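You operate a simulated robot arm through the tools that you are given. There is no shell and no other tool. Be economical: measure what you need, move in short steps, check, and stop when the job is done.

The job below is to be done with a simulated robot arm. You get a single attempt, and the scene is never put back.

Task
Soap the blue sponge, scrub off the ring mark, then rinse the scum from the basin.
Fine: soap from the bar; sponge on the mat; tap off.

It is judged by the outcome, as a careful person would: the job done as asked, and still so three seconds after it is handed in. It fails if anything else is knocked over, pushed out of place, dropped, spilled or broken.

Robot
A 6-joint arm with a two-finger parallel gripper, fixed in place. Base frame: the origin is at the foot of the arm, x ahead of it, y to its left, z up; the work surface is at about z = 0.88. Readings come in m, degrees, newtons and seconds.
With the tool pointing down near the work surface it reaches from about 0.36 to 0.82 m from the base axis. Its first joint turns from -166.0 to 166.0 degrees. Payload 3.91 kg.
The TCP is the grasp point between the finger pads, 0.03 m short of the fingertips. In the tool frame z runs along the fingers and y along their closing line. The gripper opens to 0.11 m. The fingers are 0.02 m wide and 0.01 m thick; the gripper's body (0.048 by 0.112 m) begins 0.055 m behind the TCP.
Orientation is told as [roll, pitch, yaw] about the base's x, y, z axes, in that order, counted from this pose: with the fingers straight down and closing along the base's y, the tool's x points along the base's -x, its y along +y and its z along -z.

Tools
- The arm moves only by the tool jog_arm. Its argument "rows" is a list of rows, each a list of 3 entries, a list of its own where there are three numbers: the shift along the base's x, y, z in m, then the turn, a rotation vector about the base's x, y, z in degrees, then the finger opening in m, from 0 to 0.11. In form: [[[dx, dy, dz], [rx, ry, rz], jaw], ...]. A call has 1 to 20 rows; each row is the pose to reach, as a shift and turn from the pose commanded when the call began. A row lasts 0.2 s, in which the tool goes at most 0.05 m and 8.6 degrees; a call with a longer step from one row to the next is refused whole, and so is a gripper value outside its range. Where a pose cannot be reached the arm comes as near as it can. A force on the tool above 40 N (or 10 N above the force at the start of the call, whichever is more), or a blocked arm, ends the call early, and 0.2 s more pass. The fingers move at their own pace (about 0.045 m/s each) and stop on an object; they squeeze with about 24 N. The grip force told is the motor's: it shows also when the fingers shut on nothing. Time passes only in rows, and 0.2 s behind the last, so rows that repeat a pose let the fingers close. It gives the time, the measured TCP pose, the force on the tool (base axes), the opening and the grip force at its end, in the units of the frame above (readings bear some noise), and new pictures: "show" is both (left out), scene, wrist or none.
- Cameras (640 x 400 px; columns grow to the right, rows downward): "scene" is fixed at [0.0485, -0.5, 1.4947]; the picture's right is [-1.00, -0.06, 0.00], its down [-0.06, 0.97, -0.22] and it looks along [0.01, -0.22, -0.98] (base axes); focal length 214 px, centre (320, 200). "wrist" rides on the gripper at [-0.036, 0, -0.057] in the tool frame; the picture's right is [0.00, -1.00, 0.00], its down [0.97, 0.00, -0.24] and it looks along [0.24, 0.00, 0.97] (tool axes); focal length 218 px, centre (320, 200). There is no depth. A picture from a camera that has moved, and an enlarged one, comes with that camera's place and axes in the base frame and with its lens.
- move_column(by): slides the trunk up (or, below 0, down) by that many m; the arm rides with it, the base frame stays. It gives what a move gives, with no picture.
- inspect(camera, box): a new picture of the part [left, top, right, bottom] of that camera's present view, enlarged. The clock stands still meanwhile.
- sign_off(): hands the job in; it is judged then, once.

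Work in short steps. Places have to be worked out from the pictures, the camera data and where the tool is seen: move nearer, look again, correct. Check each grasp and each placing, and mend what went wrong. You have 120 turns and 150 pictures in all, those below and enlarged ones among them. Open the gripper and draw the arm clear of the work before you hand the job in, unless the task says otherwise; then end with one line.

The tools are called after ">>>" by a JSON object that holds its "method" and its "body". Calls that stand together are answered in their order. jog_arm: Moves the arm, as the interface text tells. Its arguments: {"type":"object","properties":{"rows":{"type":"array","items":{"type":"array"}},"show":{"type":"string","enum":["both","scene","wrist","none"]}},"required":["rows"]} The other tools are called the same way: move_column (by) slides the trunk up or down; inspect (camera, box) takes an enlarged picture of a part of a camera's view; sign_off () hands the job in.

At the start:

```text
clock: 0.0
position: [0.243, -0.3532, 1.4078]
tcp_rot: [0.0, 0.0, 0.0]
wrist_force: [0.0, -0.2, -0.2]
width: 0.1097
finger_force: 0.1
trunk travel left (down, up): [-0.575, 0.035]
```

scene: 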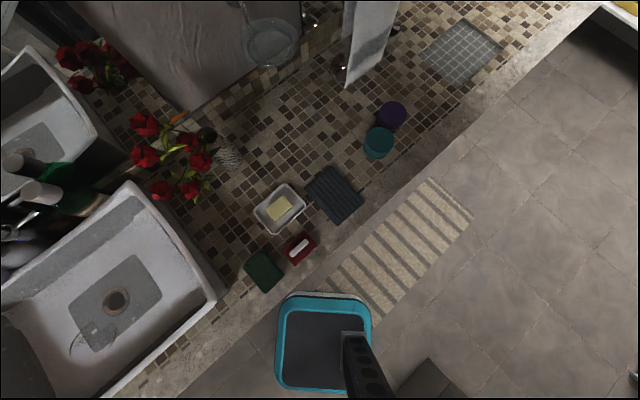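
wrist: 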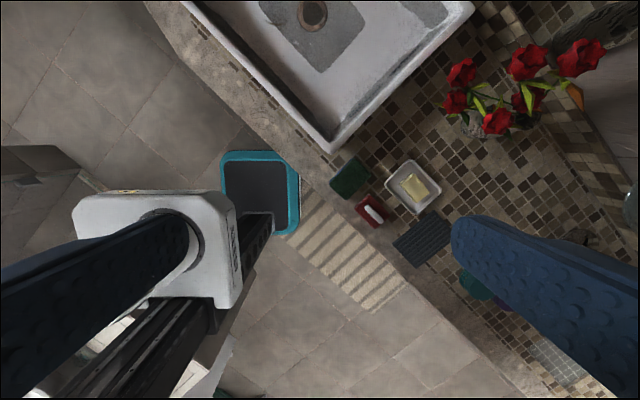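

I'll look closer at the scene first: the basin on the left, the small items (green, red, soap dish, dark mat) in the middle.

>>> {"method": "inspect", "body": {"camera": "scene", "box": [0, 160, 240, 400]}}

>>> {"method": "inspect", "body": {"camera": "scene", "box": [220, 80, 420, 300]}}

>>> {"method": "inspect", "body": {"camera": "wrist", "box": [180, 0, 640, 288]}}

```text
1.67 times, centred on (120, 280) of scene
camera zoom: at [0.0485, -0.5, 1.4947], right [-1.0, -0.06, 0.0], down [-0.06, 0.97, -0.22], along [0.01, -0.22, -0.98], focal length 358 px, centre (653, 67)
```

zoom: 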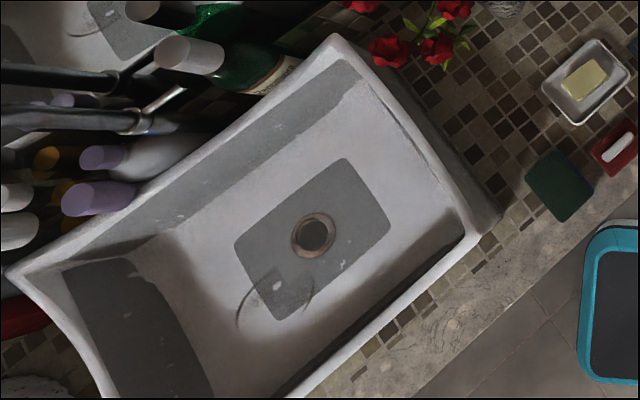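

```text
1.82 times, centred on (320, 190) of scene
camera zoom: at [0.0485, -0.5, 1.4947], right [-1.0, -0.06, 0.0], down [-0.06, 0.97, -0.22], along [0.01, -0.22, -0.98], focal length 390 px, centre (320, 218)
```

zoom: 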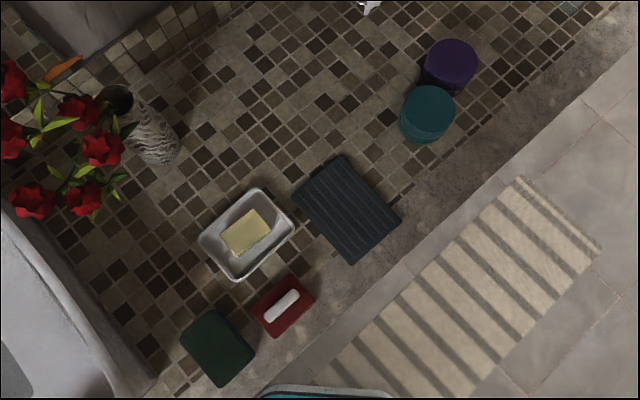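

```text
1.39 times, centred on (410, 144) of wrist
camera zoom: at [0.2794, -0.3538, 1.463], right [0.0, -1.0, 0.0], down [-0.97, 0.0, 0.24], along [-0.24, 0.0, -0.97], focal length 303 px, centre (195, 278)
```

zoom: 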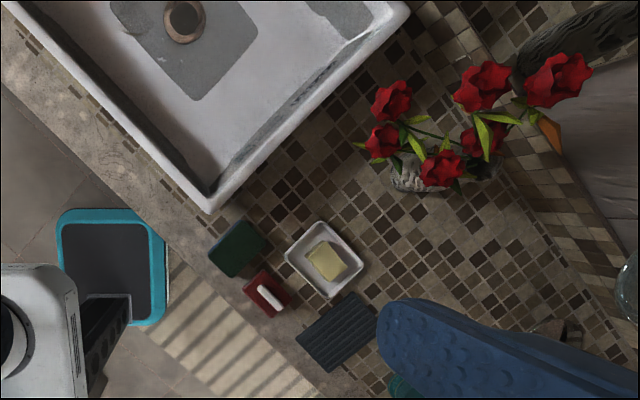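

The blue sponge isn't obvious yet. I'll lower over the counter items for a closer look.

>>> {"method": "jog_arm", "body": {"rows": [[[0, -0.03, -0.04], [0, 0, 0], 0.11], [[0, -0.06, -0.08], [0, 0, 0], 0.11], [[0, -0.09, -0.12], [0, 0, 0], 0.11], [[0, -0.12, -0.16], [0, 0, 0], 0.11], [[0, -0.14, -0.2], [0, 0, 0], 0.11], [[0, -0.14, -0.22], [0, 0, 0], 0.11]]}}

```text
clock: 1.4
position: [0.2441, -0.4933, 1.1866]
tcp_rot: [0.0, 0.0, 0.1]
wrist_force: [0.3, 0.5, 0.5]
width: 0.1098
finger_force: 0.1
trunk travel left (down, up): [-0.575, 0.035]
camera wrist: at [0.2795, -0.4939, 1.2428], right [0.0, -1.0, 0.0], down [-0.97, 0.0, 0.24], along [-0.24, 0.0, -0.97], focal length 218 px, centre (320, 200)
```

scene: 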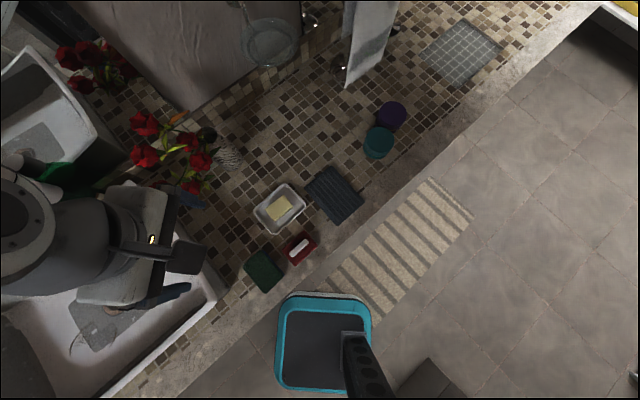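
wrist: 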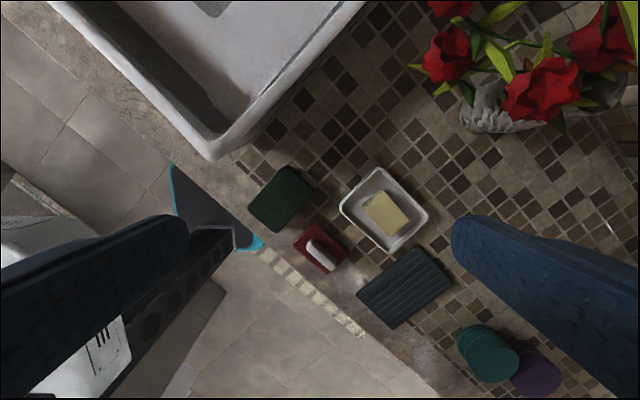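

>>> {"method": "inspect", "body": {"camera": "wrist", "box": [230, 150, 430, 275]}}

>>> {"method": "inspect", "body": {"camera": "wrist", "box": [340, 240, 580, 400]}}

>>> {"method": "inspect", "body": {"camera": "scene", "box": [300, 0, 540, 160]}}

```text
3.20 times, centred on (330, 212) of wrist
camera zoom: at [0.2795, -0.4939, 1.2428], right [0.0, -1.0, 0.0], down [-0.97, 0.0, 0.24], along [-0.24, 0.0, -0.97], focal length 698 px, centre (288, 160)
```

zoom: 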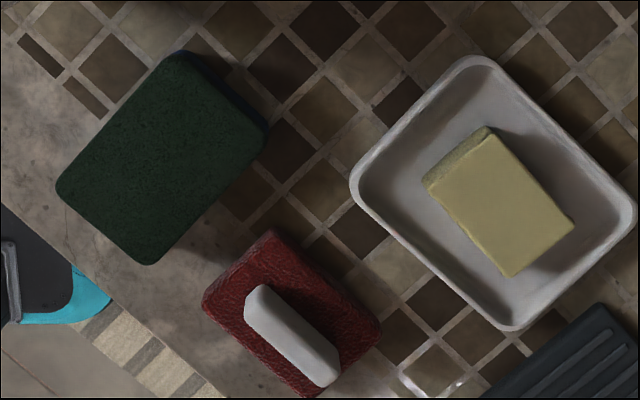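

```text
2.50 times, centred on (460, 320) of wrist
camera zoom: at [0.2795, -0.4939, 1.2428], right [0.0, -1.0, 0.0], down [-0.97, 0.0, 0.24], along [-0.24, 0.0, -0.97], focal length 546 px, centre (-30, -100)
```

zoom: 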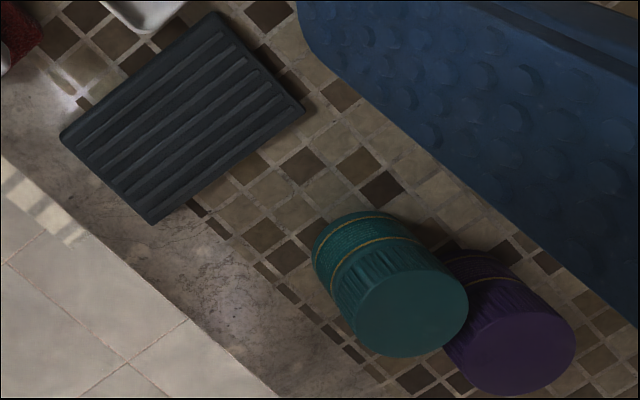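

```text
2.50 times, centred on (420, 80) of scene
camera zoom: at [0.0485, -0.5, 1.4947], right [-1.0, -0.06, 0.0], down [-0.06, 0.97, -0.22], along [0.01, -0.22, -0.98], focal length 536 px, centre (70, 500)
```

zoom: 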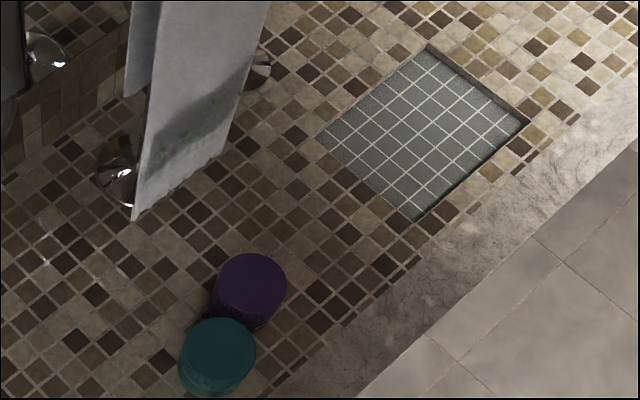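

The "green" block shows a blue underside: it's the blue sponge with a scourer face, at about (0.197,-0.432), long axis about -43°. I'll turn to its short axis and come above it.

>>> {"method": "jog_arm", "body": {"rows": [[[-0.008, 0.01, -0.023], [0, 0, -7.2], 0.085], [[-0.016, 0.02, -0.046], [0, 0, -14.4], 0.085], [[-0.024, 0.03, -0.07], [0, 0, -21.6], 0.085], [[-0.032, 0.04, -0.093], [0, 0, -28.8], 0.085], [[-0.04, 0.05, -0.117], [0, 0, -36], 0.085], [[-0.046, 0.061, -0.14], [0, 0, -43], 0.085], [[-0.046, 0.061, -0.14], [0, 0, -43], 0.085]]}}

```text
clock: 3.0
position: [0.1949, -0.4328, 1.0477]
tcp_rot: [0.1, 0.0, -43.2]
wrist_force: [-0.6, -0.9, -0.7]
width: 0.085
finger_force: 0.0
trunk travel left (down, up): [-0.575, 0.035]
camera wrist: at [0.2216, -0.4573, 1.1024], right [-0.68, -0.73, 0.0], down [-0.71, 0.66, 0.24], along [-0.18, 0.16, -0.97], focal length 218 px, centre (320, 200)
```

scene: 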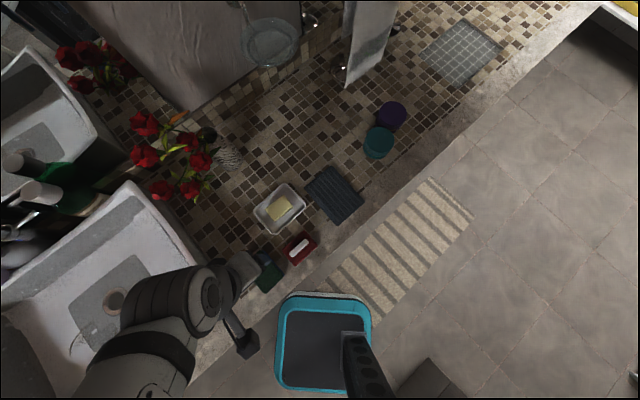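
wrist: 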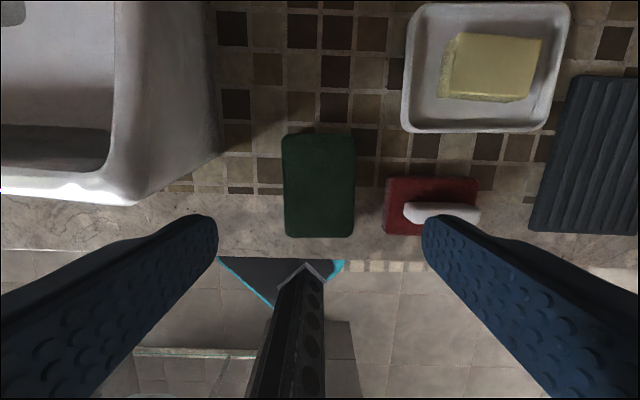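

Alignment is right: sponge is centred at (0.195,-0.434) with clearance to the red pad. Lower to tips at about 0.898 and look before closing.

>>> {"method": "jog_arm", "body": {"rows": [[[0, -0.001, -0.04], [0, 0, 0], 0.085], [[0, -0.001, -0.08], [0, 0, 0], 0.085], [[0, -0.001, -0.105], [0, 0, 0], 0.085], [[0, -0.001, -0.12], [0, 0, 0], 0.085], [[0, -0.001, -0.12], [0, 0, 0], 0.085]]}}

```text
clock: 4.2
position: [0.1978, -0.4321, 0.9267]
tcp_rot: [0.0, 0.0, -42.9]
wrist_force: [-1.1, -1.1, -0.1]
width: 0.0847
finger_force: 0.0
trunk travel left (down, up): [-0.575, 0.035]
camera wrist: at [0.2241, -0.4576, 0.9816], right [-0.68, -0.73, 0.0], down [-0.71, 0.66, 0.24], along [-0.18, 0.16, -0.97], focal length 218 px, centre (320, 200)
```

scene: 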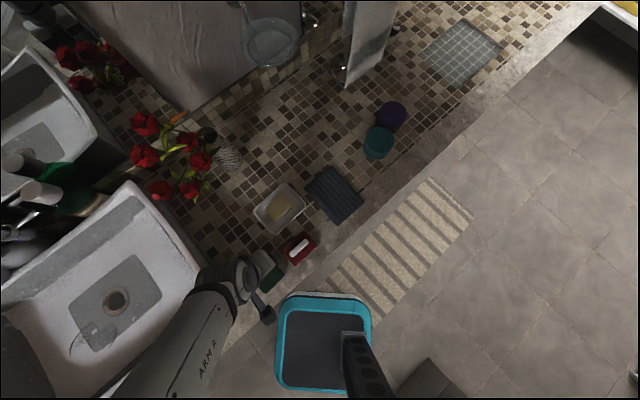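
wrist: 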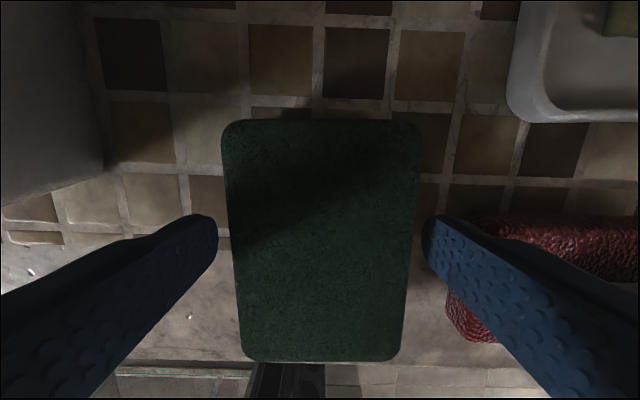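

Fingers straddle the sponge, top near 0.918. Close on it.

>>> {"method": "jog_arm", "body": {"rows": [[[0, 0, 0], [0, 0, 0], 0.03], [[0, 0, 0], [0, 0, 0], 0.03], [[0, 0, 0], [0, 0, 0], 0.03], [[0, 0, 0], [0, 0, 0], 0.03], [[0, 0, 0], [0, 0, 0], 0.03]], "show": "wrist"}}

```text
clock: 5.4
position: [0.1974, -0.4335, 0.9246]
tcp_rot: [0.0, 0.0, -43.0]
wrist_force: [-0.6, 0.6, 0.4]
width: 0.0636
finger_force: 24.0
trunk travel left (down, up): [-0.575, 0.035]
camera wrist: at [0.2241, -0.4577, 0.9818], right [-0.68, -0.73, 0.0], down [-0.71, 0.66, 0.24], along [-0.18, 0.16, -0.97], focal length 218 px, centre (320, 200)
```

wrist: 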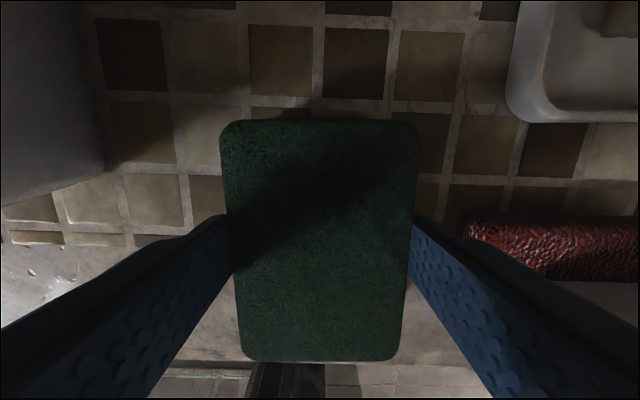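

Grasped (0.0636 wide, 24 N). Lift it and move to where the dish sits in view, to judge the soap height versus the rim.

>>> {"method": "jog_arm", "body": {"rows": [[[0, 0, 0.03], [0, 0, 0], 0.03], [[0, 0, 0.07], [0, 0, 0], 0.03], [[-0.02, -0.02, 0.09], [0, 0, 0], 0.03], [[-0.05, -0.05, 0.09], [0, 0, 0], 0.03], [[-0.08, -0.07, 0.08], [0, 0, 0], 0.03], [[-0.1, -0.08, 0.075], [0, 0, 0], 0.03], [[-0.1, -0.08, 0.075], [0, 0, 0], 0.03]]}}

```text
clock: 7.0
position: [0.0979, -0.5139, 1.0025]
tcp_rot: [-0.1, 0.0, -43.0]
wrist_force: [0.1, 0.5, -0.9]
width: 0.063
finger_force: 23.9
trunk travel left (down, up): [-0.575, 0.035]
camera wrist: at [0.124, -0.5376, 1.0589], right [-0.68, -0.73, 0.0], down [-0.71, 0.66, 0.24], along [-0.18, 0.16, -0.97], focal length 218 px, centre (320, 200)
```

scene: 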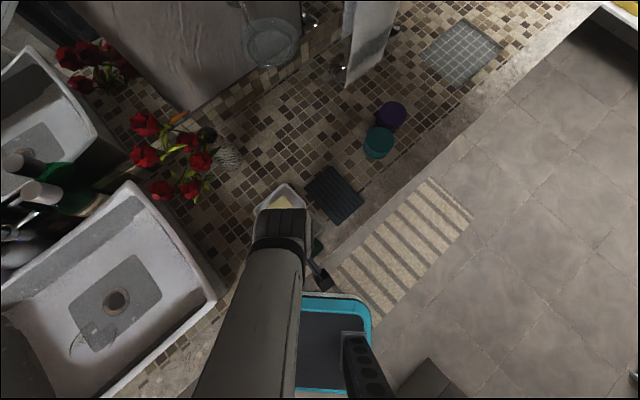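
wrist: 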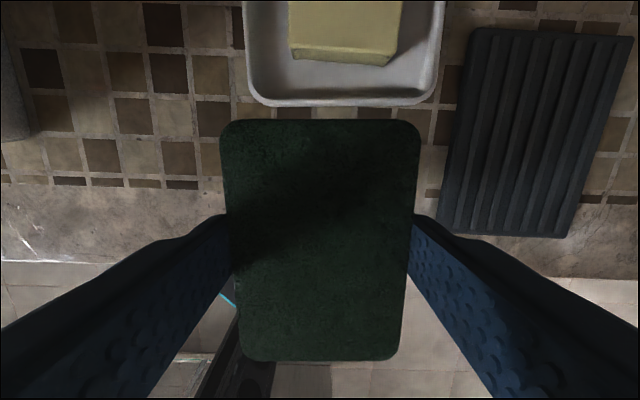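

Soap top looks to be ~0.912, centred near (0.172,-0.602). I'll go above it and descend to just short of contact.

>>> {"method": "jog_arm", "body": {"rows": [[[0.025, -0.03, 0.01], [0, 0, 0], 0.03], [[0.05, -0.06, 0.01], [0, 0, 0], 0.03], [[0.074, -0.088, 0.0], [0, 0, 0], 0.03], [[0.074, -0.088, -0.02], [0, 0, 0], 0.03], [[0.074, -0.088, -0.035], [0, 0, 0], 0.03], [[0.074, -0.088, -0.035], [0, 0, 0], 0.03]]}}

```text
clock: 8.4
position: [0.172, -0.6012, 0.9653]
tcp_rot: [0.0, 0.0, -42.9]
wrist_force: [-0.1, -0.2, 0.3]
width: 0.0634
finger_force: 24.2
trunk travel left (down, up): [-0.575, 0.035]
camera wrist: at [0.1993, -0.6265, 1.0228], right [-0.68, -0.73, 0.0], down [-0.71, 0.66, 0.24], along [-0.18, 0.16, -0.97], focal length 218 px, centre (320, 200)
```

scene: 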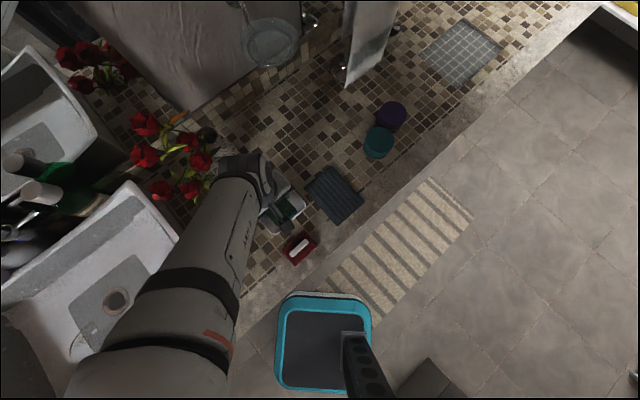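
wrist: 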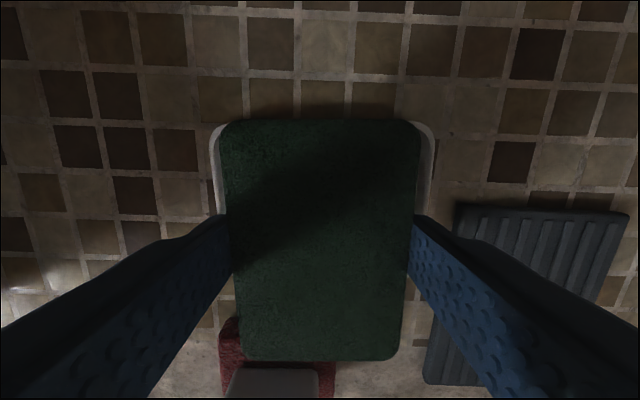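

Sponge is over the dish with no contact. Step down in 2–3 mm increments, watching the force.

>>> {"method": "jog_arm", "body": {"rows": [[[0, 0, -0.002], [0, 0, 0], 0.03], [[0, 0, -0.004], [0, 0, 0], 0.03], [[0, 0, -0.006], [0, 0, 0], 0.03], [[0, 0, -0.006], [0, 0, 0], 0.03]], "show": "none"}}

```text
clock: 9.4
position: [0.1729, -0.6013, 0.9597]
tcp_rot: [0.0, -0.1, -43.0]
wrist_force: [0.3, -0.7, -0.4]
width: 0.0634
finger_force: 23.6
trunk travel left (down, up): [-0.575, 0.035]
```

No contact yet; continue down.

>>> {"method": "jog_arm", "body": {"rows": [[[0, 0, -0.002], [0, 0, 0], 0.03], [[0, 0, -0.004], [0, 0, 0], 0.03], [[0, 0, -0.004], [0, 0, 0], 0.03]], "show": "none"}}

>>> {"method": "jog_arm", "body": {"rows": [[[0, 0, -0.001], [0, 0, 0], 0.03], [[0, 0, -0.002], [0, 0, 0], 0.03], [[0, 0, -0.002], [0, 0, 0], 0.03]], "show": "none"}}

```text
clock: 10.2
position: [0.1725, -0.6008, 0.9568]
tcp_rot: [0.0, 0.0, -43.0]
wrist_force: [-0.3, 0.0, 0.0]
width: 0.0635
finger_force: 23.7
trunk travel left (down, up): [-0.575, 0.035]
```

```text
clock: 11.0
position: [0.1723, -0.6024, 0.9547]
tcp_rot: [0.0, 0.1, -43.0]
wrist_force: [0.1, 0.8, -0.6]
width: 0.0633
finger_force: 24.2
trunk travel left (down, up): [-0.575, 0.035]
```

>>> {"method": "jog_arm", "body": {"rows": [[[0, 0, -0.001], [0, 0, 0], 0.03], [[0, 0, -0.002], [0, 0, 0], 0.03], [[0, 0, -0.002], [0, 0, 0], 0.03]], "show": "none"}}

>>> {"method": "jog_arm", "body": {"rows": [[[0, 0, -0.001], [0, 0, 0], 0.03], [[0, 0, -0.002], [0, 0, 0], 0.03], [[0, 0, -0.002], [0, 0, 0], 0.03]], "show": "both"}}

```text
clock: 11.8
position: [0.1713, -0.602, 0.9535]
tcp_rot: [0.0, 0.0, -43.0]
wrist_force: [0.9, 0.3, 4.6]
width: 0.063
finger_force: 23.9
trunk travel left (down, up): [-0.575, 0.035]
```

```text
clock: 12.6
position: [0.17, -0.6021, 0.953]
tcp_rot: [-0.1, -0.2, -43.0]
wrist_force: [0.8, -1.6, 20.2]
width: 0.0632
finger_force: 23.7
trunk travel left (down, up): [-0.575, 0.035]
camera wrist: at [0.1975, -0.6261, 1.0091], right [-0.68, -0.73, 0.0], down [-0.71, 0.66, 0.24], along [-0.17, 0.16, -0.97], focal length 218 px, centre (320, 200)
```

scene: 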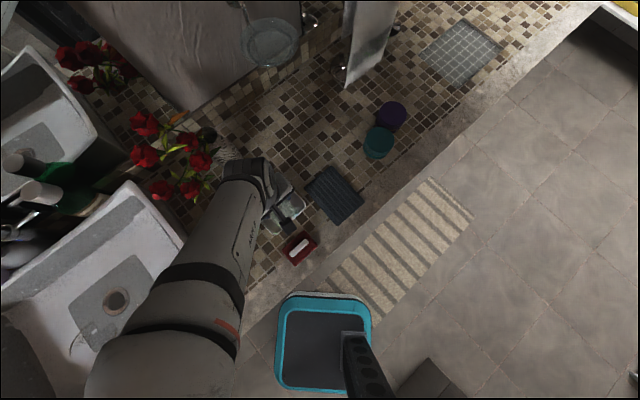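
wrist: 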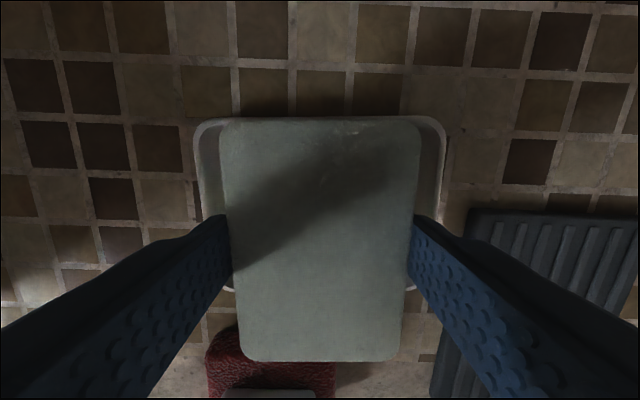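

Contact at ~0.9535 and the sponge turned pale with lather – it's soaped. Lift and carry toward the basin, high up, to look inside.

>>> {"method": "jog_arm", "body": {"rows": [[[0, 0, 0.03], [0, 0, 0], 0.03], [[0, 0, 0.07], [0, 0, 0], 0.03], [[0, 0, 0.11], [0, 0, 0], 0.03], [[0.0, 0.02, 0.15], [0, 0, 0], 0.03], [[0.02, 0.06, 0.17], [0, 0, 0], 0.03], [[0.04, 0.1, 0.18], [0, 0, 0], 0.03], [[0.07, 0.13, 0.19], [0, 0, 0], 0.03], [[0.1, 0.16, 0.2], [0, 0, 0], 0.03], [[0.13, 0.19, 0.21], [0, 0, 0], 0.03], [[0.16, 0.22, 0.22], [0, 0, 0], 0.03], [[0.19, 0.25, 0.22], [0, 0, 0], 0.03], [[0.22, 0.28, 0.22], [0, 0, 0], 0.03], [[0.22, 0.28, 0.22], [0, 0, 0], 0.03]]}}

```text
clock: 15.4
position: [0.3912, -0.3223, 1.1706]
tcp_rot: [0.0, 0.0, -43.0]
wrist_force: [-0.5, -0.4, -0.2]
width: 0.063
finger_force: 24.6
trunk travel left (down, up): [-0.575, 0.035]
camera wrist: at [0.4177, -0.3462, 1.226], right [-0.68, -0.73, 0.0], down [-0.71, 0.66, 0.24], along [-0.18, 0.16, -0.97], focal length 218 px, centre (320, 200)
```

scene: 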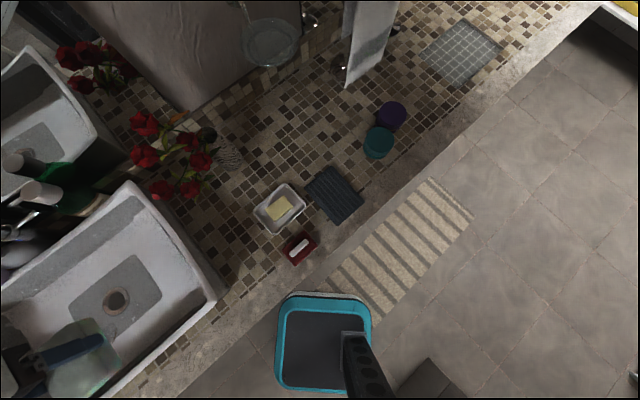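
wrist: 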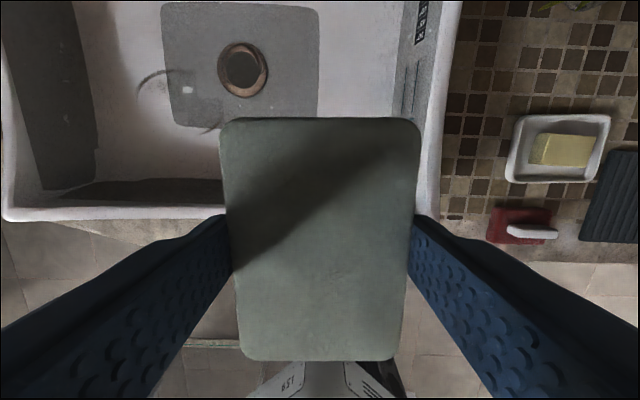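

Soap dish undisturbed. The ring mark shows left of the drain. Now look for the tap.

>>> {"method": "inspect", "body": {"camera": "scene", "box": [0, 110, 130, 260]}}

>>> {"method": "jog_arm", "body": {"rows": [[[0.04, -0.02, 0.03], [0, 0, 0], 0.03], [[0.07, -0.05, 0.06], [0, 0, 0], 0.03], [[0.1, -0.07, 0.08], [0, 0, 0], 0.03], [[0.12, -0.08, 0.1], [0, 0, 0], 0.03], [[0.12, -0.08, 0.1], [0, 0, 0], 0.03]]}}

```text
2.67 times, centred on (65, 185) of scene
camera zoom: at [0.0485, -0.5, 1.4947], right [-1.0, -0.06, 0.0], down [-0.06, 0.97, -0.22], along [0.01, -0.22, -0.98], focal length 572 px, centre (1000, 240)
```

zoom: 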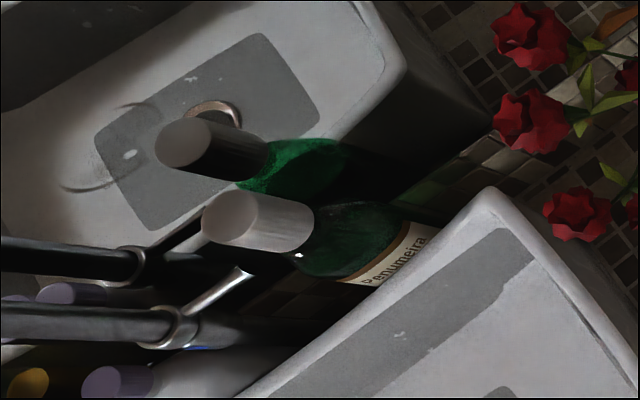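

```text
refused: row 1 steps farther than a row can; nothing moved
```

A dark pipe with chrome collar and lever sits behind the basin. Move further with smaller steps to look.

>>> {"method": "jog_arm", "body": {"rows": [[[0.03, -0.015, 0.02], [0, 0, 0], 0.03], [[0.06, -0.03, 0.04], [0, 0, 0], 0.03], [[0.09, -0.05, 0.06], [0, 0, 0], 0.03], [[0.12, -0.07, 0.08], [0, 0, 0], 0.03], [[0.12, -0.08, 0.1], [0, 0, 0], 0.03], [[0.12, -0.08, 0.1], [0, 0, 0], 0.03]]}}

```text
clock: 16.8
position: [0.5121, -0.403, 1.2713]
tcp_rot: [-0.1, -0.1, -43.1]
wrist_force: [0.0, 0.3, 0.1]
width: 0.0633
finger_force: 23.8
trunk travel left (down, up): [-0.575, 0.035]
camera wrist: at [0.5385, -0.4269, 1.3277], right [-0.68, -0.73, 0.0], down [-0.71, 0.66, 0.24], along [-0.18, 0.16, -0.97], focal length 218 px, centre (320, 200)
```

scene: 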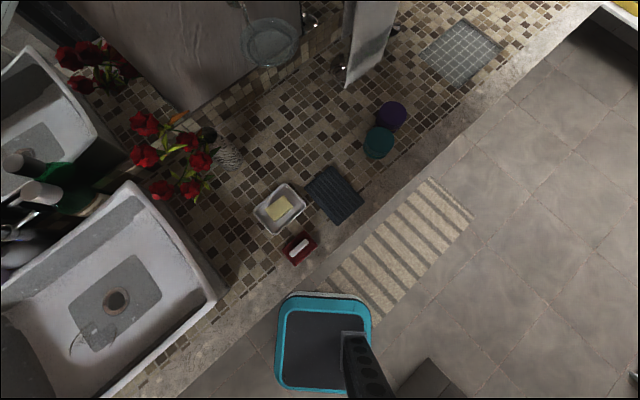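
wrist: 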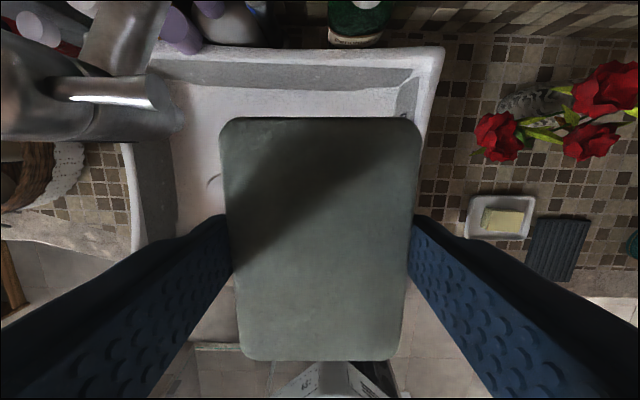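

A large faucet stands at the far left end of the basin. I'll yaw the wrist to face it and get a clear view.

>>> {"method": "jog_arm", "body": {"rows": [[[-0.01, 0, 0.01], [0, 0, 8], 0.03], [[-0.02, 0, 0.02], [0, 0, 16], 0.03], [[-0.03, 0.0, 0.03], [0, 0, 24], 0.03], [[-0.04, 0.01, 0.04], [0, 0, 32], 0.03], [[-0.05, 0.01, 0.05], [0, 0, 40], 0.03], [[-0.06, 0.01, 0.06], [0, 0, 48], 0.03], [[-0.06, 0.02, 0.06], [0, 0, 56], 0.03], [[-0.06, 0.02, 0.06], [0, 0, 64], 0.03], [[-0.06, 0.02, 0.06], [0, 0, 72], 0.03], [[-0.06, 0.02, 0.06], [0, 0, 80], 0.03], [[-0.06, 0.02, 0.06], [0, 0, 88], 0.03], [[-0.06, 0.02, 0.06], [0, 0, 90], 0.03]]}}

```text
clock: 19.4
position: [0.4522, -0.3814, 1.3309]
tcp_rot: [0.0, 0.0, 47.1]
wrist_force: [0.0, 0.8, -0.2]
width: 0.0634
finger_force: 24.4
trunk travel left (down, up): [-0.575, 0.035]
camera wrist: at [0.4763, -0.3559, 1.3872], right [0.73, -0.68, 0.0], down [-0.66, -0.71, 0.24], along [-0.16, -0.18, -0.97], focal length 218 px, centre (320, 200)
```

scene: 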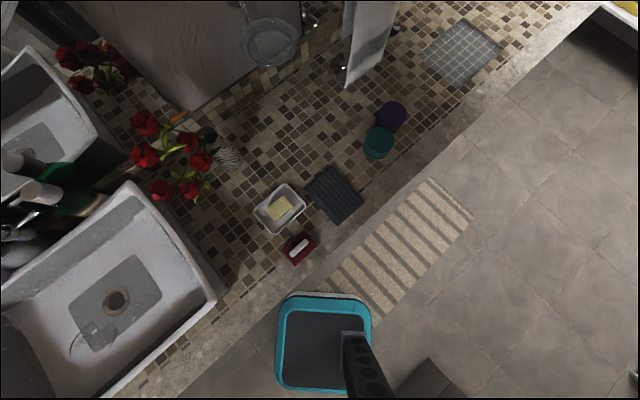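
wrist: 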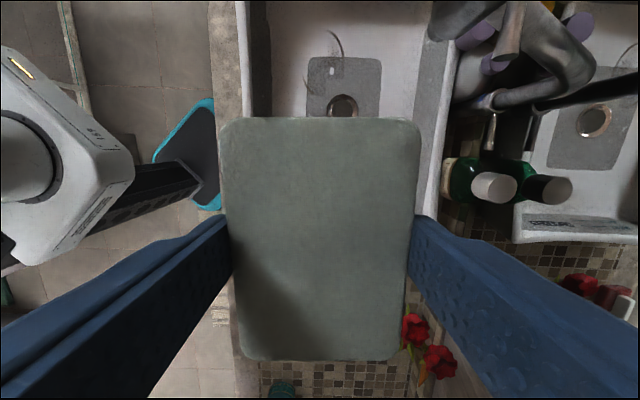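

>>> {"method": "inspect", "body": {"camera": "wrist", "box": [280, 0, 640, 225]}}

```text
1.78 times, centred on (460, 112) of wrist
camera zoom: at [0.4763, -0.3559, 1.3872], right [0.73, -0.68, 0.0], down [-0.66, -0.71, 0.24], along [-0.16, -0.18, -0.97], focal length 388 px, centre (71, 356)
```

zoom: 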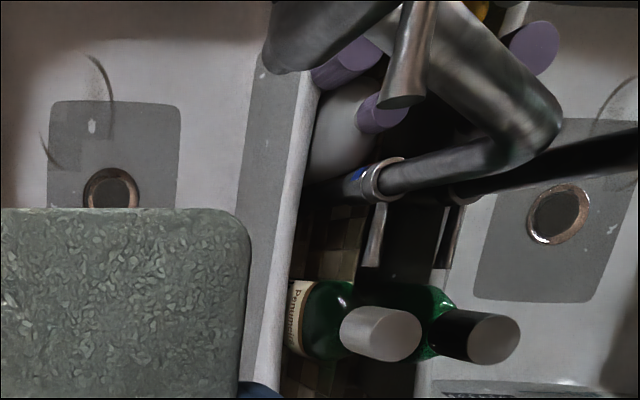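

Faucet: a vertical pipe behind the basin near (0.78,-0.52), with a spout bending over the basin. Move to get it mid-frame, staying high.

>>> {"method": "jog_arm", "body": {"rows": [[[0.02, -0.03, 0.01], [0, 0, 0], 0.03], [[0.04, -0.06, 0.02], [0, 0, 0], 0.03], [[0.06, -0.09, 0.02], [0, 0, 0], 0.03], [[0.08, -0.12, 0.02], [0, 0, 0], 0.03], [[0.08, -0.14, 0.02], [0, 0, 0], 0.03]]}}

>>> {"method": "inspect", "body": {"camera": "wrist", "box": [240, 0, 560, 200]}}

```text
clock: 20.6
position: [0.5127, -0.4885, 1.3366]
tcp_rot: [0.1, 0.0, 47.0]
wrist_force: [0.7, 0.1, -0.5]
width: 0.0634
finger_force: 23.9
out of reach, approached as far as the arm can: row 4, 5
trunk travel left (down, up): [-0.575, 0.035]
camera wrist: at [0.5372, -0.4639, 1.392], right [0.73, -0.68, 0.0], down [-0.66, -0.71, 0.24], along [-0.17, -0.17, -0.97], focal length 218 px, centre (320, 200)
```

scene: 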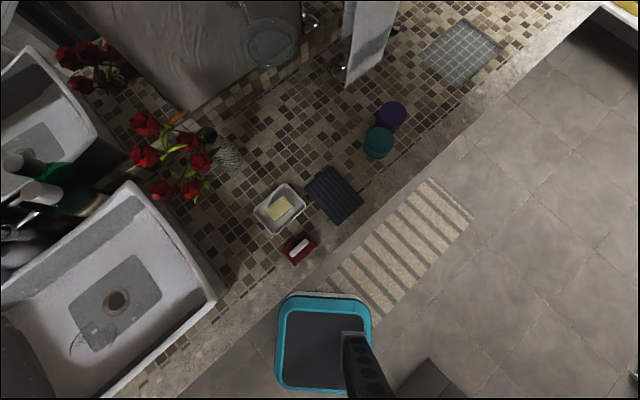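
wrist: 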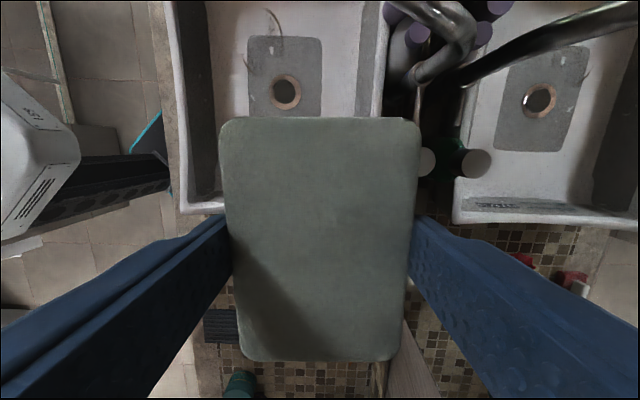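

```text
2.00 times, centred on (400, 100) of wrist
camera zoom: at [0.5372, -0.4639, 1.392], right [0.73, -0.68, 0.0], down [-0.66, -0.71, 0.24], along [-0.17, -0.17, -0.97], focal length 436 px, centre (160, 400)
```

zoom: 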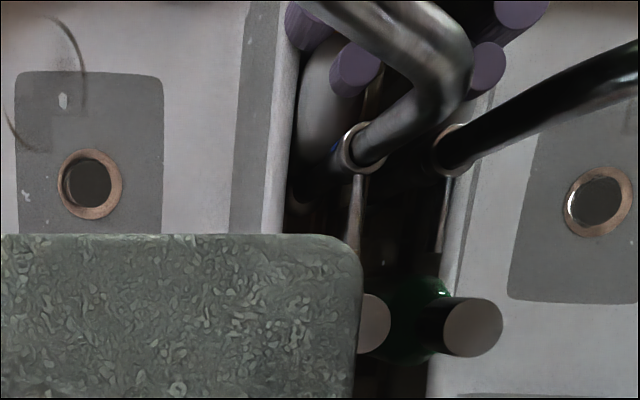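

>>> {"method": "inspect", "body": {"camera": "wrist", "box": [370, 0, 500, 130]}}

>>> {"method": "inspect", "body": {"camera": "scene", "box": [0, 170, 80, 260]}}

```text
3.08 times, centred on (435, 65) of wrist
camera zoom: at [0.5372, -0.4639, 1.392], right [0.73, -0.68, 0.0], down [-0.66, -0.71, 0.24], along [-0.17, -0.17, -0.97], focal length 672 px, centre (-34, 615)
```

zoom: 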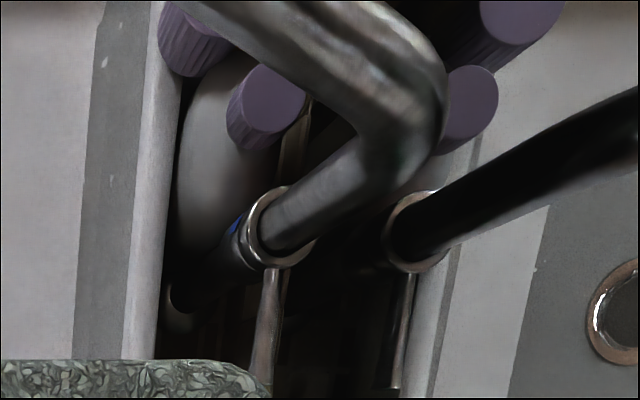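

```text
4.44 times, centred on (40, 215) of scene
camera zoom: at [0.0485, -0.5, 1.4947], right [-1.0, -0.06, 0.0], down [-0.06, 0.97, -0.22], along [0.01, -0.22, -0.98], focal length 953 px, centre (1564, 133)
```

zoom: 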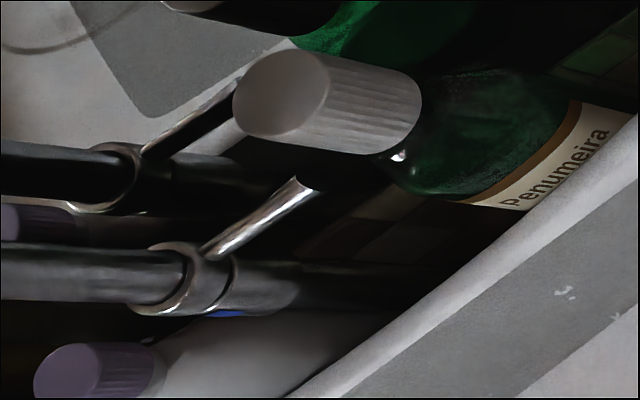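

Triangulating, there's a spout head at roughly (0.63,-0.35,1.14) with a lever-like stub near (0.60,-0.39,1.24). I'll back off and view that from higher.

>>> {"method": "jog_arm", "body": {"rows": [[[-0.03, 0.03, 0.01], [0, 0, 0], 0.03], [[-0.06, 0.06, 0.02], [0, 0, 0], 0.03], [[-0.07, 0.1, 0.03], [0, 0, 0], 0.03], [[-0.07, 0.14, 0.03], [0, 0, 0], 0.03], [[-0.07, 0.18, 0.04], [0, 0, 0], 0.03], [[-0.07, 0.21, 0.04], [0, 0, 0], 0.03], [[-0.07, 0.21, 0.04], [0, 0, 0], 0.03]], "show": "wrist"}}

>>> {"method": "inspect", "body": {"camera": "wrist", "box": [360, 0, 640, 175]}}

```text
clock: 22.2
position: [0.4433, -0.2792, 1.3784]
tcp_rot: [0.0, 0.0, 47.0]
wrist_force: [-0.2, -1.4, -0.4]
width: 0.0632
finger_force: 24.5
trunk travel left (down, up): [-0.575, 0.035]
camera wrist: at [0.467, -0.2532, 1.4341], right [0.73, -0.68, 0.0], down [-0.66, -0.71, 0.24], along [-0.16, -0.18, -0.97], focal length 218 px, centre (320, 200)
```

wrist: 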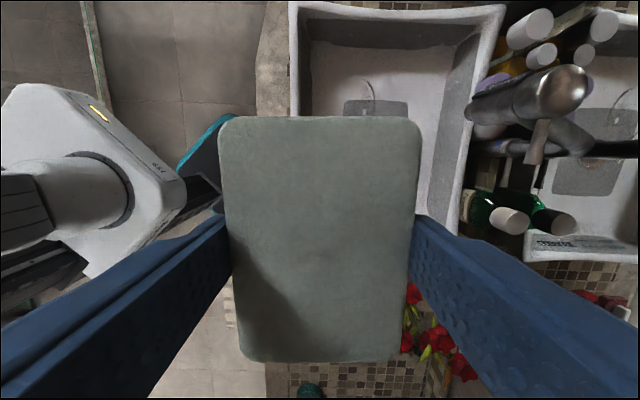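

```text
2.29 times, centred on (500, 88) of wrist
camera zoom: at [0.467, -0.2532, 1.4341], right [0.73, -0.68, 0.0], down [-0.66, -0.71, 0.24], along [-0.16, -0.18, -0.97], focal length 499 px, centre (-91, 457)
```

zoom: 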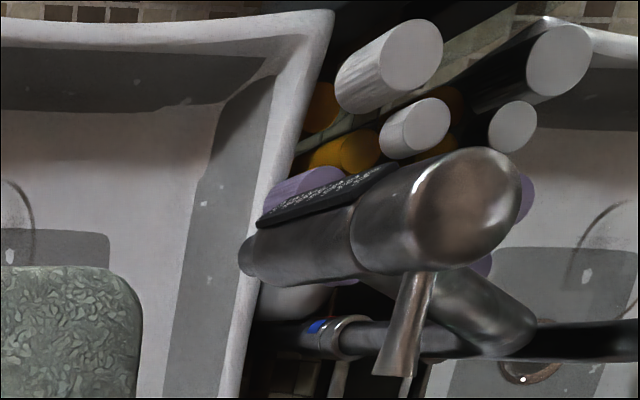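

Now clear: the faucet's vertical head is at about (0.634,-0.351), z 1.14–1.25, with a side lever near (0.60,-0.39,1.24). First scrub: I return the yaw to -43° and come in behind the ring mark to see it up close.

>>> {"method": "jog_arm", "body": {"rows": [[[0, 0.01, 0], [0, 0, -8], 0.03], [[0, 0.02, 0], [0, 0, -16], 0.03], [[0, 0.03, -0.01], [0, 0, -24], 0.03], [[0, 0.04, -0.03], [0, 0, -32], 0.03], [[0.01, 0.06, -0.06], [0, 0, -40], 0.03], [[0.02, 0.07, -0.09], [0, 0, -48], 0.03], [[0.03, 0.08, -0.12], [0, 0, -56], 0.03], [[0.04, 0.09, -0.15], [0, 0, -64], 0.03], [[0.05, 0.1, -0.18], [0, 0, -72], 0.03], [[0.06, 0.1, -0.21], [0, 0, -80], 0.03], [[0.065, 0.1, -0.25], [0, 0, -88], 0.03], [[0.07, 0.1, -0.28], [0, 0, -90], 0.03], [[0.07, 0.1, -0.28], [0, 0, -90], 0.03]]}}

>>> {"method": "inspect", "body": {"camera": "wrist", "box": [160, 0, 480, 200]}}

```text
clock: 25.0
position: [0.5129, -0.1796, 1.0973]
tcp_rot: [0.0, 0.1, -43.0]
wrist_force: [-0.3, 0.5, -0.6]
width: 0.0634
finger_force: 24.0
trunk travel left (down, up): [-0.575, 0.035]
camera wrist: at [0.538, -0.204, 1.1543], right [-0.68, -0.73, 0.0], down [-0.71, 0.66, 0.24], along [-0.18, 0.16, -0.97], focal length 218 px, centre (320, 200)
```

scene: 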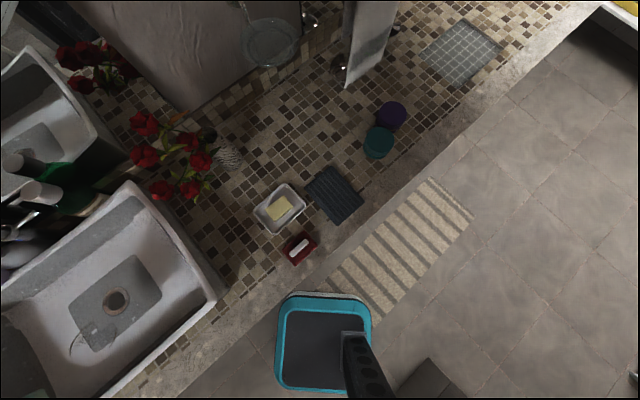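
wrist: 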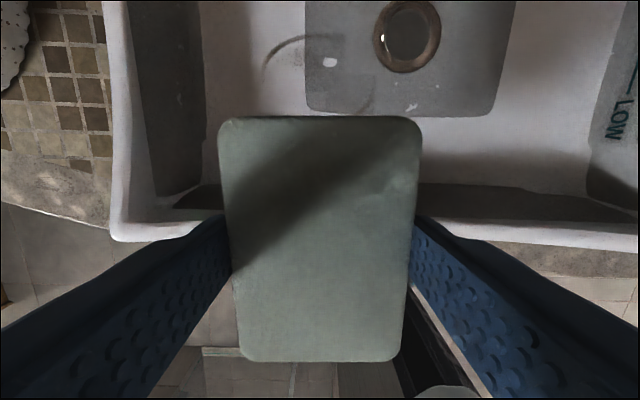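

```text
2.00 times, centred on (320, 100) of wrist
camera zoom: at [0.538, -0.204, 1.1543], right [-0.68, -0.73, 0.0], down [-0.71, 0.66, 0.24], along [-0.18, 0.16, -0.97], focal length 436 px, centre (320, 400)
```

zoom: 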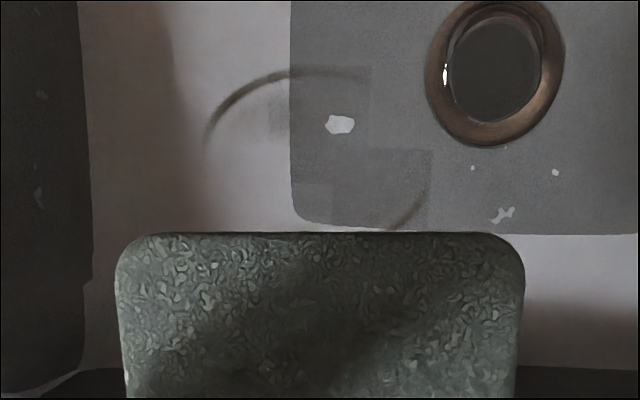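

Ring centre ≈ (0.592,-0.248), radius ~0.06. Move over it and descend to just above the expected floor (~0.89).

>>> {"method": "jog_arm", "body": {"rows": [[[0.03, -0.025, -0.01], [0, 0, 0], 0.03], [[0.06, -0.05, -0.03], [0, 0, 0], 0.03], [[0.075, -0.068, -0.06], [0, 0, 0], 0.03], [[0.075, -0.068, -0.09], [0, 0, 0], 0.03], [[0.075, -0.068, -0.12], [0, 0, 0], 0.03], [[0.075, -0.068, -0.13], [0, 0, 0], 0.03], [[0.075, -0.068, -0.13], [0, 0, 0], 0.03]]}}

```text
clock: 26.6
position: [0.5851, -0.2472, 0.9664]
tcp_rot: [0.0, 0.0, -43.0]
wrist_force: [1.0, -0.1, 0.0]
width: 0.0631
finger_force: 24.0
trunk travel left (down, up): [-0.575, 0.035]
camera wrist: at [0.6124, -0.2723, 1.0227], right [-0.68, -0.73, 0.0], down [-0.71, 0.66, 0.24], along [-0.18, 0.16, -0.97], focal length 218 px, centre (320, 200)
```

scene: 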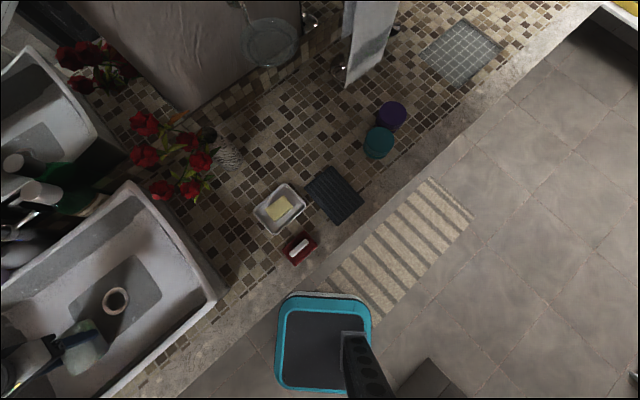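
wrist: 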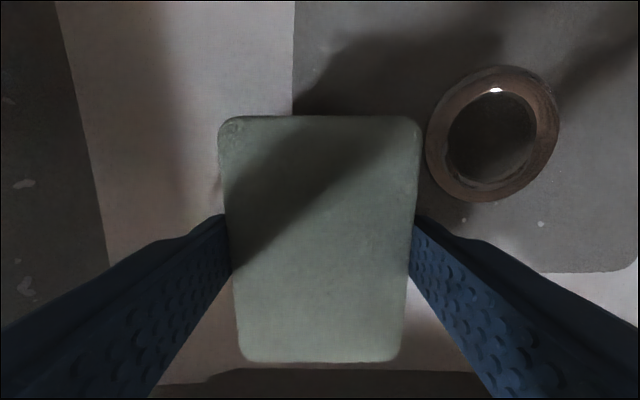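

The sponge covers the ring. Step down to contact.

>>> {"method": "jog_arm", "body": {"rows": [[[0, 0, -0.005], [0, 0, 0], 0.03], [[0, 0, -0.01], [0, 0, 0], 0.03], [[0, 0, -0.015], [0, 0, 0], 0.03], [[0, 0, -0.02], [0, 0, 0], 0.03]], "show": "none"}}

>>> {"method": "jog_arm", "body": {"rows": [[[0, 0, -0.002], [0, 0, 0], 0.03], [[0, 0, -0.004], [0, 0, 0], 0.03], [[0, 0, -0.004], [0, 0, 0], 0.03]], "show": "none"}}

```text
clock: 27.6
position: [0.5873, -0.2467, 0.9524]
tcp_rot: [0.1, -0.6, -43.0]
wrist_force: [1.6, -1.1, 37.6]
width: 0.0642
finger_force: 24.7
trunk travel left (down, up): [-0.575, 0.035]
```

```text
clock: 28.4
position: [0.5855, -0.2461, 0.9452]
tcp_rot: [0.1, -0.3, -43.1]
wrist_force: [3.6, 0.2, 38.7]
width: 0.063
finger_force: 24.1
trunk travel left (down, up): [-0.575, 0.035]
```

Pressing ~38 N; that's too heavy, ease off a little before scrubbing.

>>> {"method": "jog_arm", "body": {"rows": [[[0, 0, 0.003], [0, 0, 0], 0.03], [[0, 0, 0.003], [0, 0, 0], 0.03]]}}

```text
clock: 29.0
position: [0.5863, -0.2462, 0.9456]
tcp_rot: [0.0, 0.1, -42.9]
wrist_force: [1.2, 0.6, 19.7]
width: 0.0631
finger_force: 23.7
trunk travel left (down, up): [-0.575, 0.035]
camera wrist: at [0.6118, -0.2712, 1.0022], right [-0.68, -0.73, 0.0], down [-0.71, 0.66, 0.24], along [-0.18, 0.16, -0.97], focal length 218 px, centre (320, 200)
```

scene: 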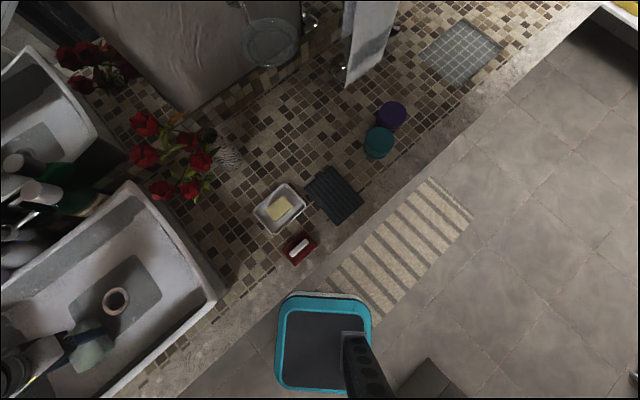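
wrist: 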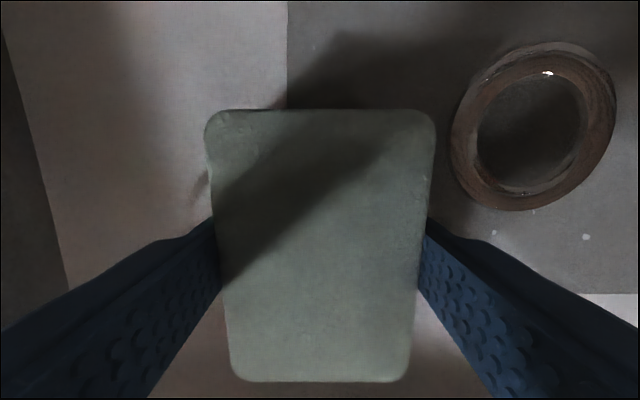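

Still firmly held; ~20 N. Part of the ring peeks out at left. Scrub around the ring in small strokes.

>>> {"method": "jog_arm", "body": {"rows": [[[0.0146, -0.0136, 0.001], [0, 0, 0], 0.03], [[0.0355, -0.0058, 0.001], [0, 0, 0], 0.03], [[0.0384, 0.012, 0.001], [0, 0, 0], 0.03], [[0.0306, 0.0329, 0.001], [0, 0, 0], 0.03], [[0.0126, 0.0428, 0.001], [0, 0, 0], 0.03], [[-0.0083, 0.035, 0.001], [0, 0, 0], 0.03], [[-0.0219, 0.0204, 0.001], [0, 0, 0], 0.03], [[-0.0355, 0.0058, 0.001], [0, 0, 0], 0.03], [[-0.0437, -0.003, 0.001], [0, 0, 0], 0.03], [[-0.0175, -0.0042, 0.001], [0, 0, 0], 0.03], [[0.0076, -0.0139, 0.001], [0, 0, 0], 0.03], [[0.0146, -0.0136, 0.001], [0, 0, 0], 0.03], [[0.0136, 0.0146, 0.001], [0, 0, 0], 0.03], [[0.0306, 0.0329, 0.001], [0, 0, 0], 0.03], [[0.0136, 0.0146, 0.001], [0, 0, 0], 0.03], [[0, 0, 0.001], [0, 0, 0], 0.03]]}}

```text
clock: 32.4
position: [0.5858, -0.2457, 0.9464]
tcp_rot: [0.0, 0.0, -43.0]
wrist_force: [1.0, 0.6, 1.3]
width: 0.0635
finger_force: 23.7
trunk travel left (down, up): [-0.575, 0.035]
camera wrist: at [0.6121, -0.2709, 1.0028], right [-0.68, -0.73, 0.0], down [-0.71, 0.66, 0.24], along [-0.18, 0.16, -0.97], focal length 218 px, centre (320, 200)
```

scene: 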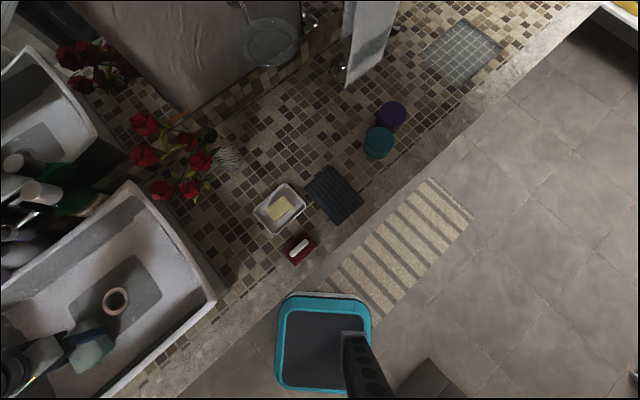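
wrist: 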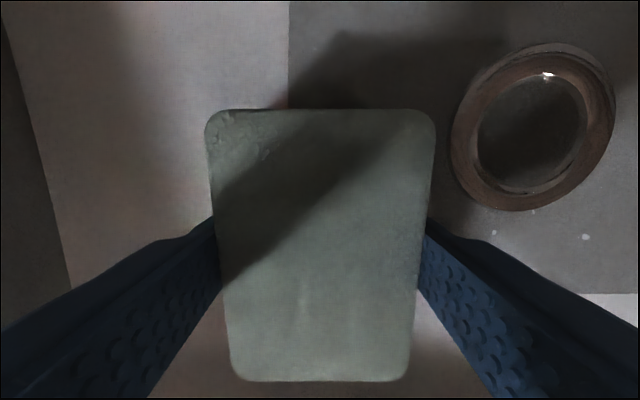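

Ring no longer visible at the left edge. Lift and back off to inspect the floor.

>>> {"method": "jog_arm", "body": {"rows": [[[0, 0, 0.04], [0, 0, 0], 0.03], [[-0.01, 0.01, 0.08], [0, 0, 0], 0.03], [[-0.04, 0.04, 0.12], [0, 0, 0], 0.03], [[-0.07, 0.07, 0.14], [0, 0, 0], 0.03], [[-0.09, 0.08, 0.16], [0, 0, 0], 0.03], [[-0.09, 0.08, 0.16], [0, 0, 0], 0.03]], "show": "scene"}}

>>> {"method": "inspect", "body": {"camera": "wrist", "box": [160, 0, 480, 200]}}

>>> {"method": "inspect", "body": {"camera": "scene", "box": [40, 230, 220, 380]}}

```text
refused: row 3 steps farther than a row can; nothing moved
```

```text
2.00 times, centred on (320, 100) of wrist
camera zoom: at [0.6121, -0.2709, 1.0028], right [-0.68, -0.73, 0.0], down [-0.71, 0.66, 0.24], along [-0.18, 0.16, -0.97], focal length 436 px, centre (320, 400)
```

zoom: 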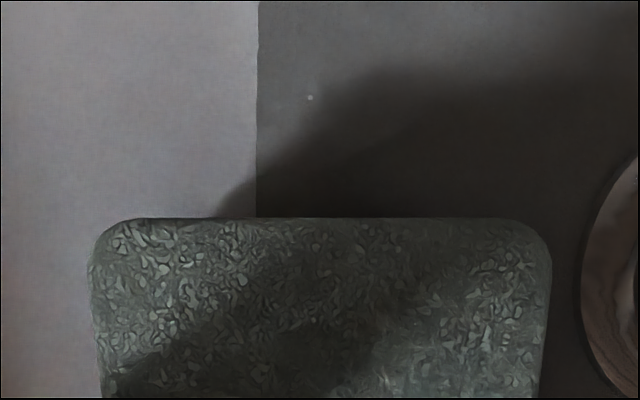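

```text
2.67 times, centred on (130, 305) of scene
camera zoom: at [0.0485, -0.5, 1.4947], right [-1.0, -0.06, 0.0], down [-0.06, 0.97, -0.22], along [0.01, -0.22, -0.98], focal length 572 px, centre (827, -80)
```

zoom: 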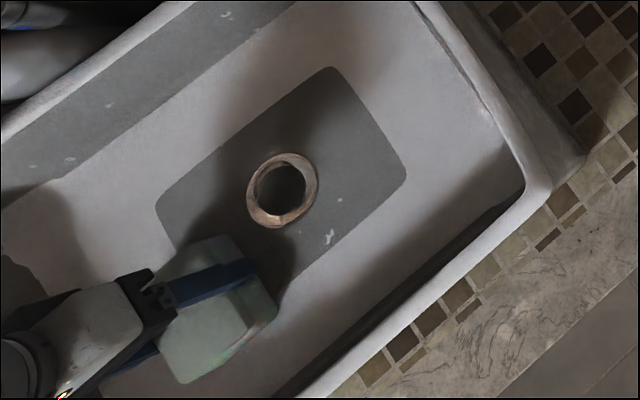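

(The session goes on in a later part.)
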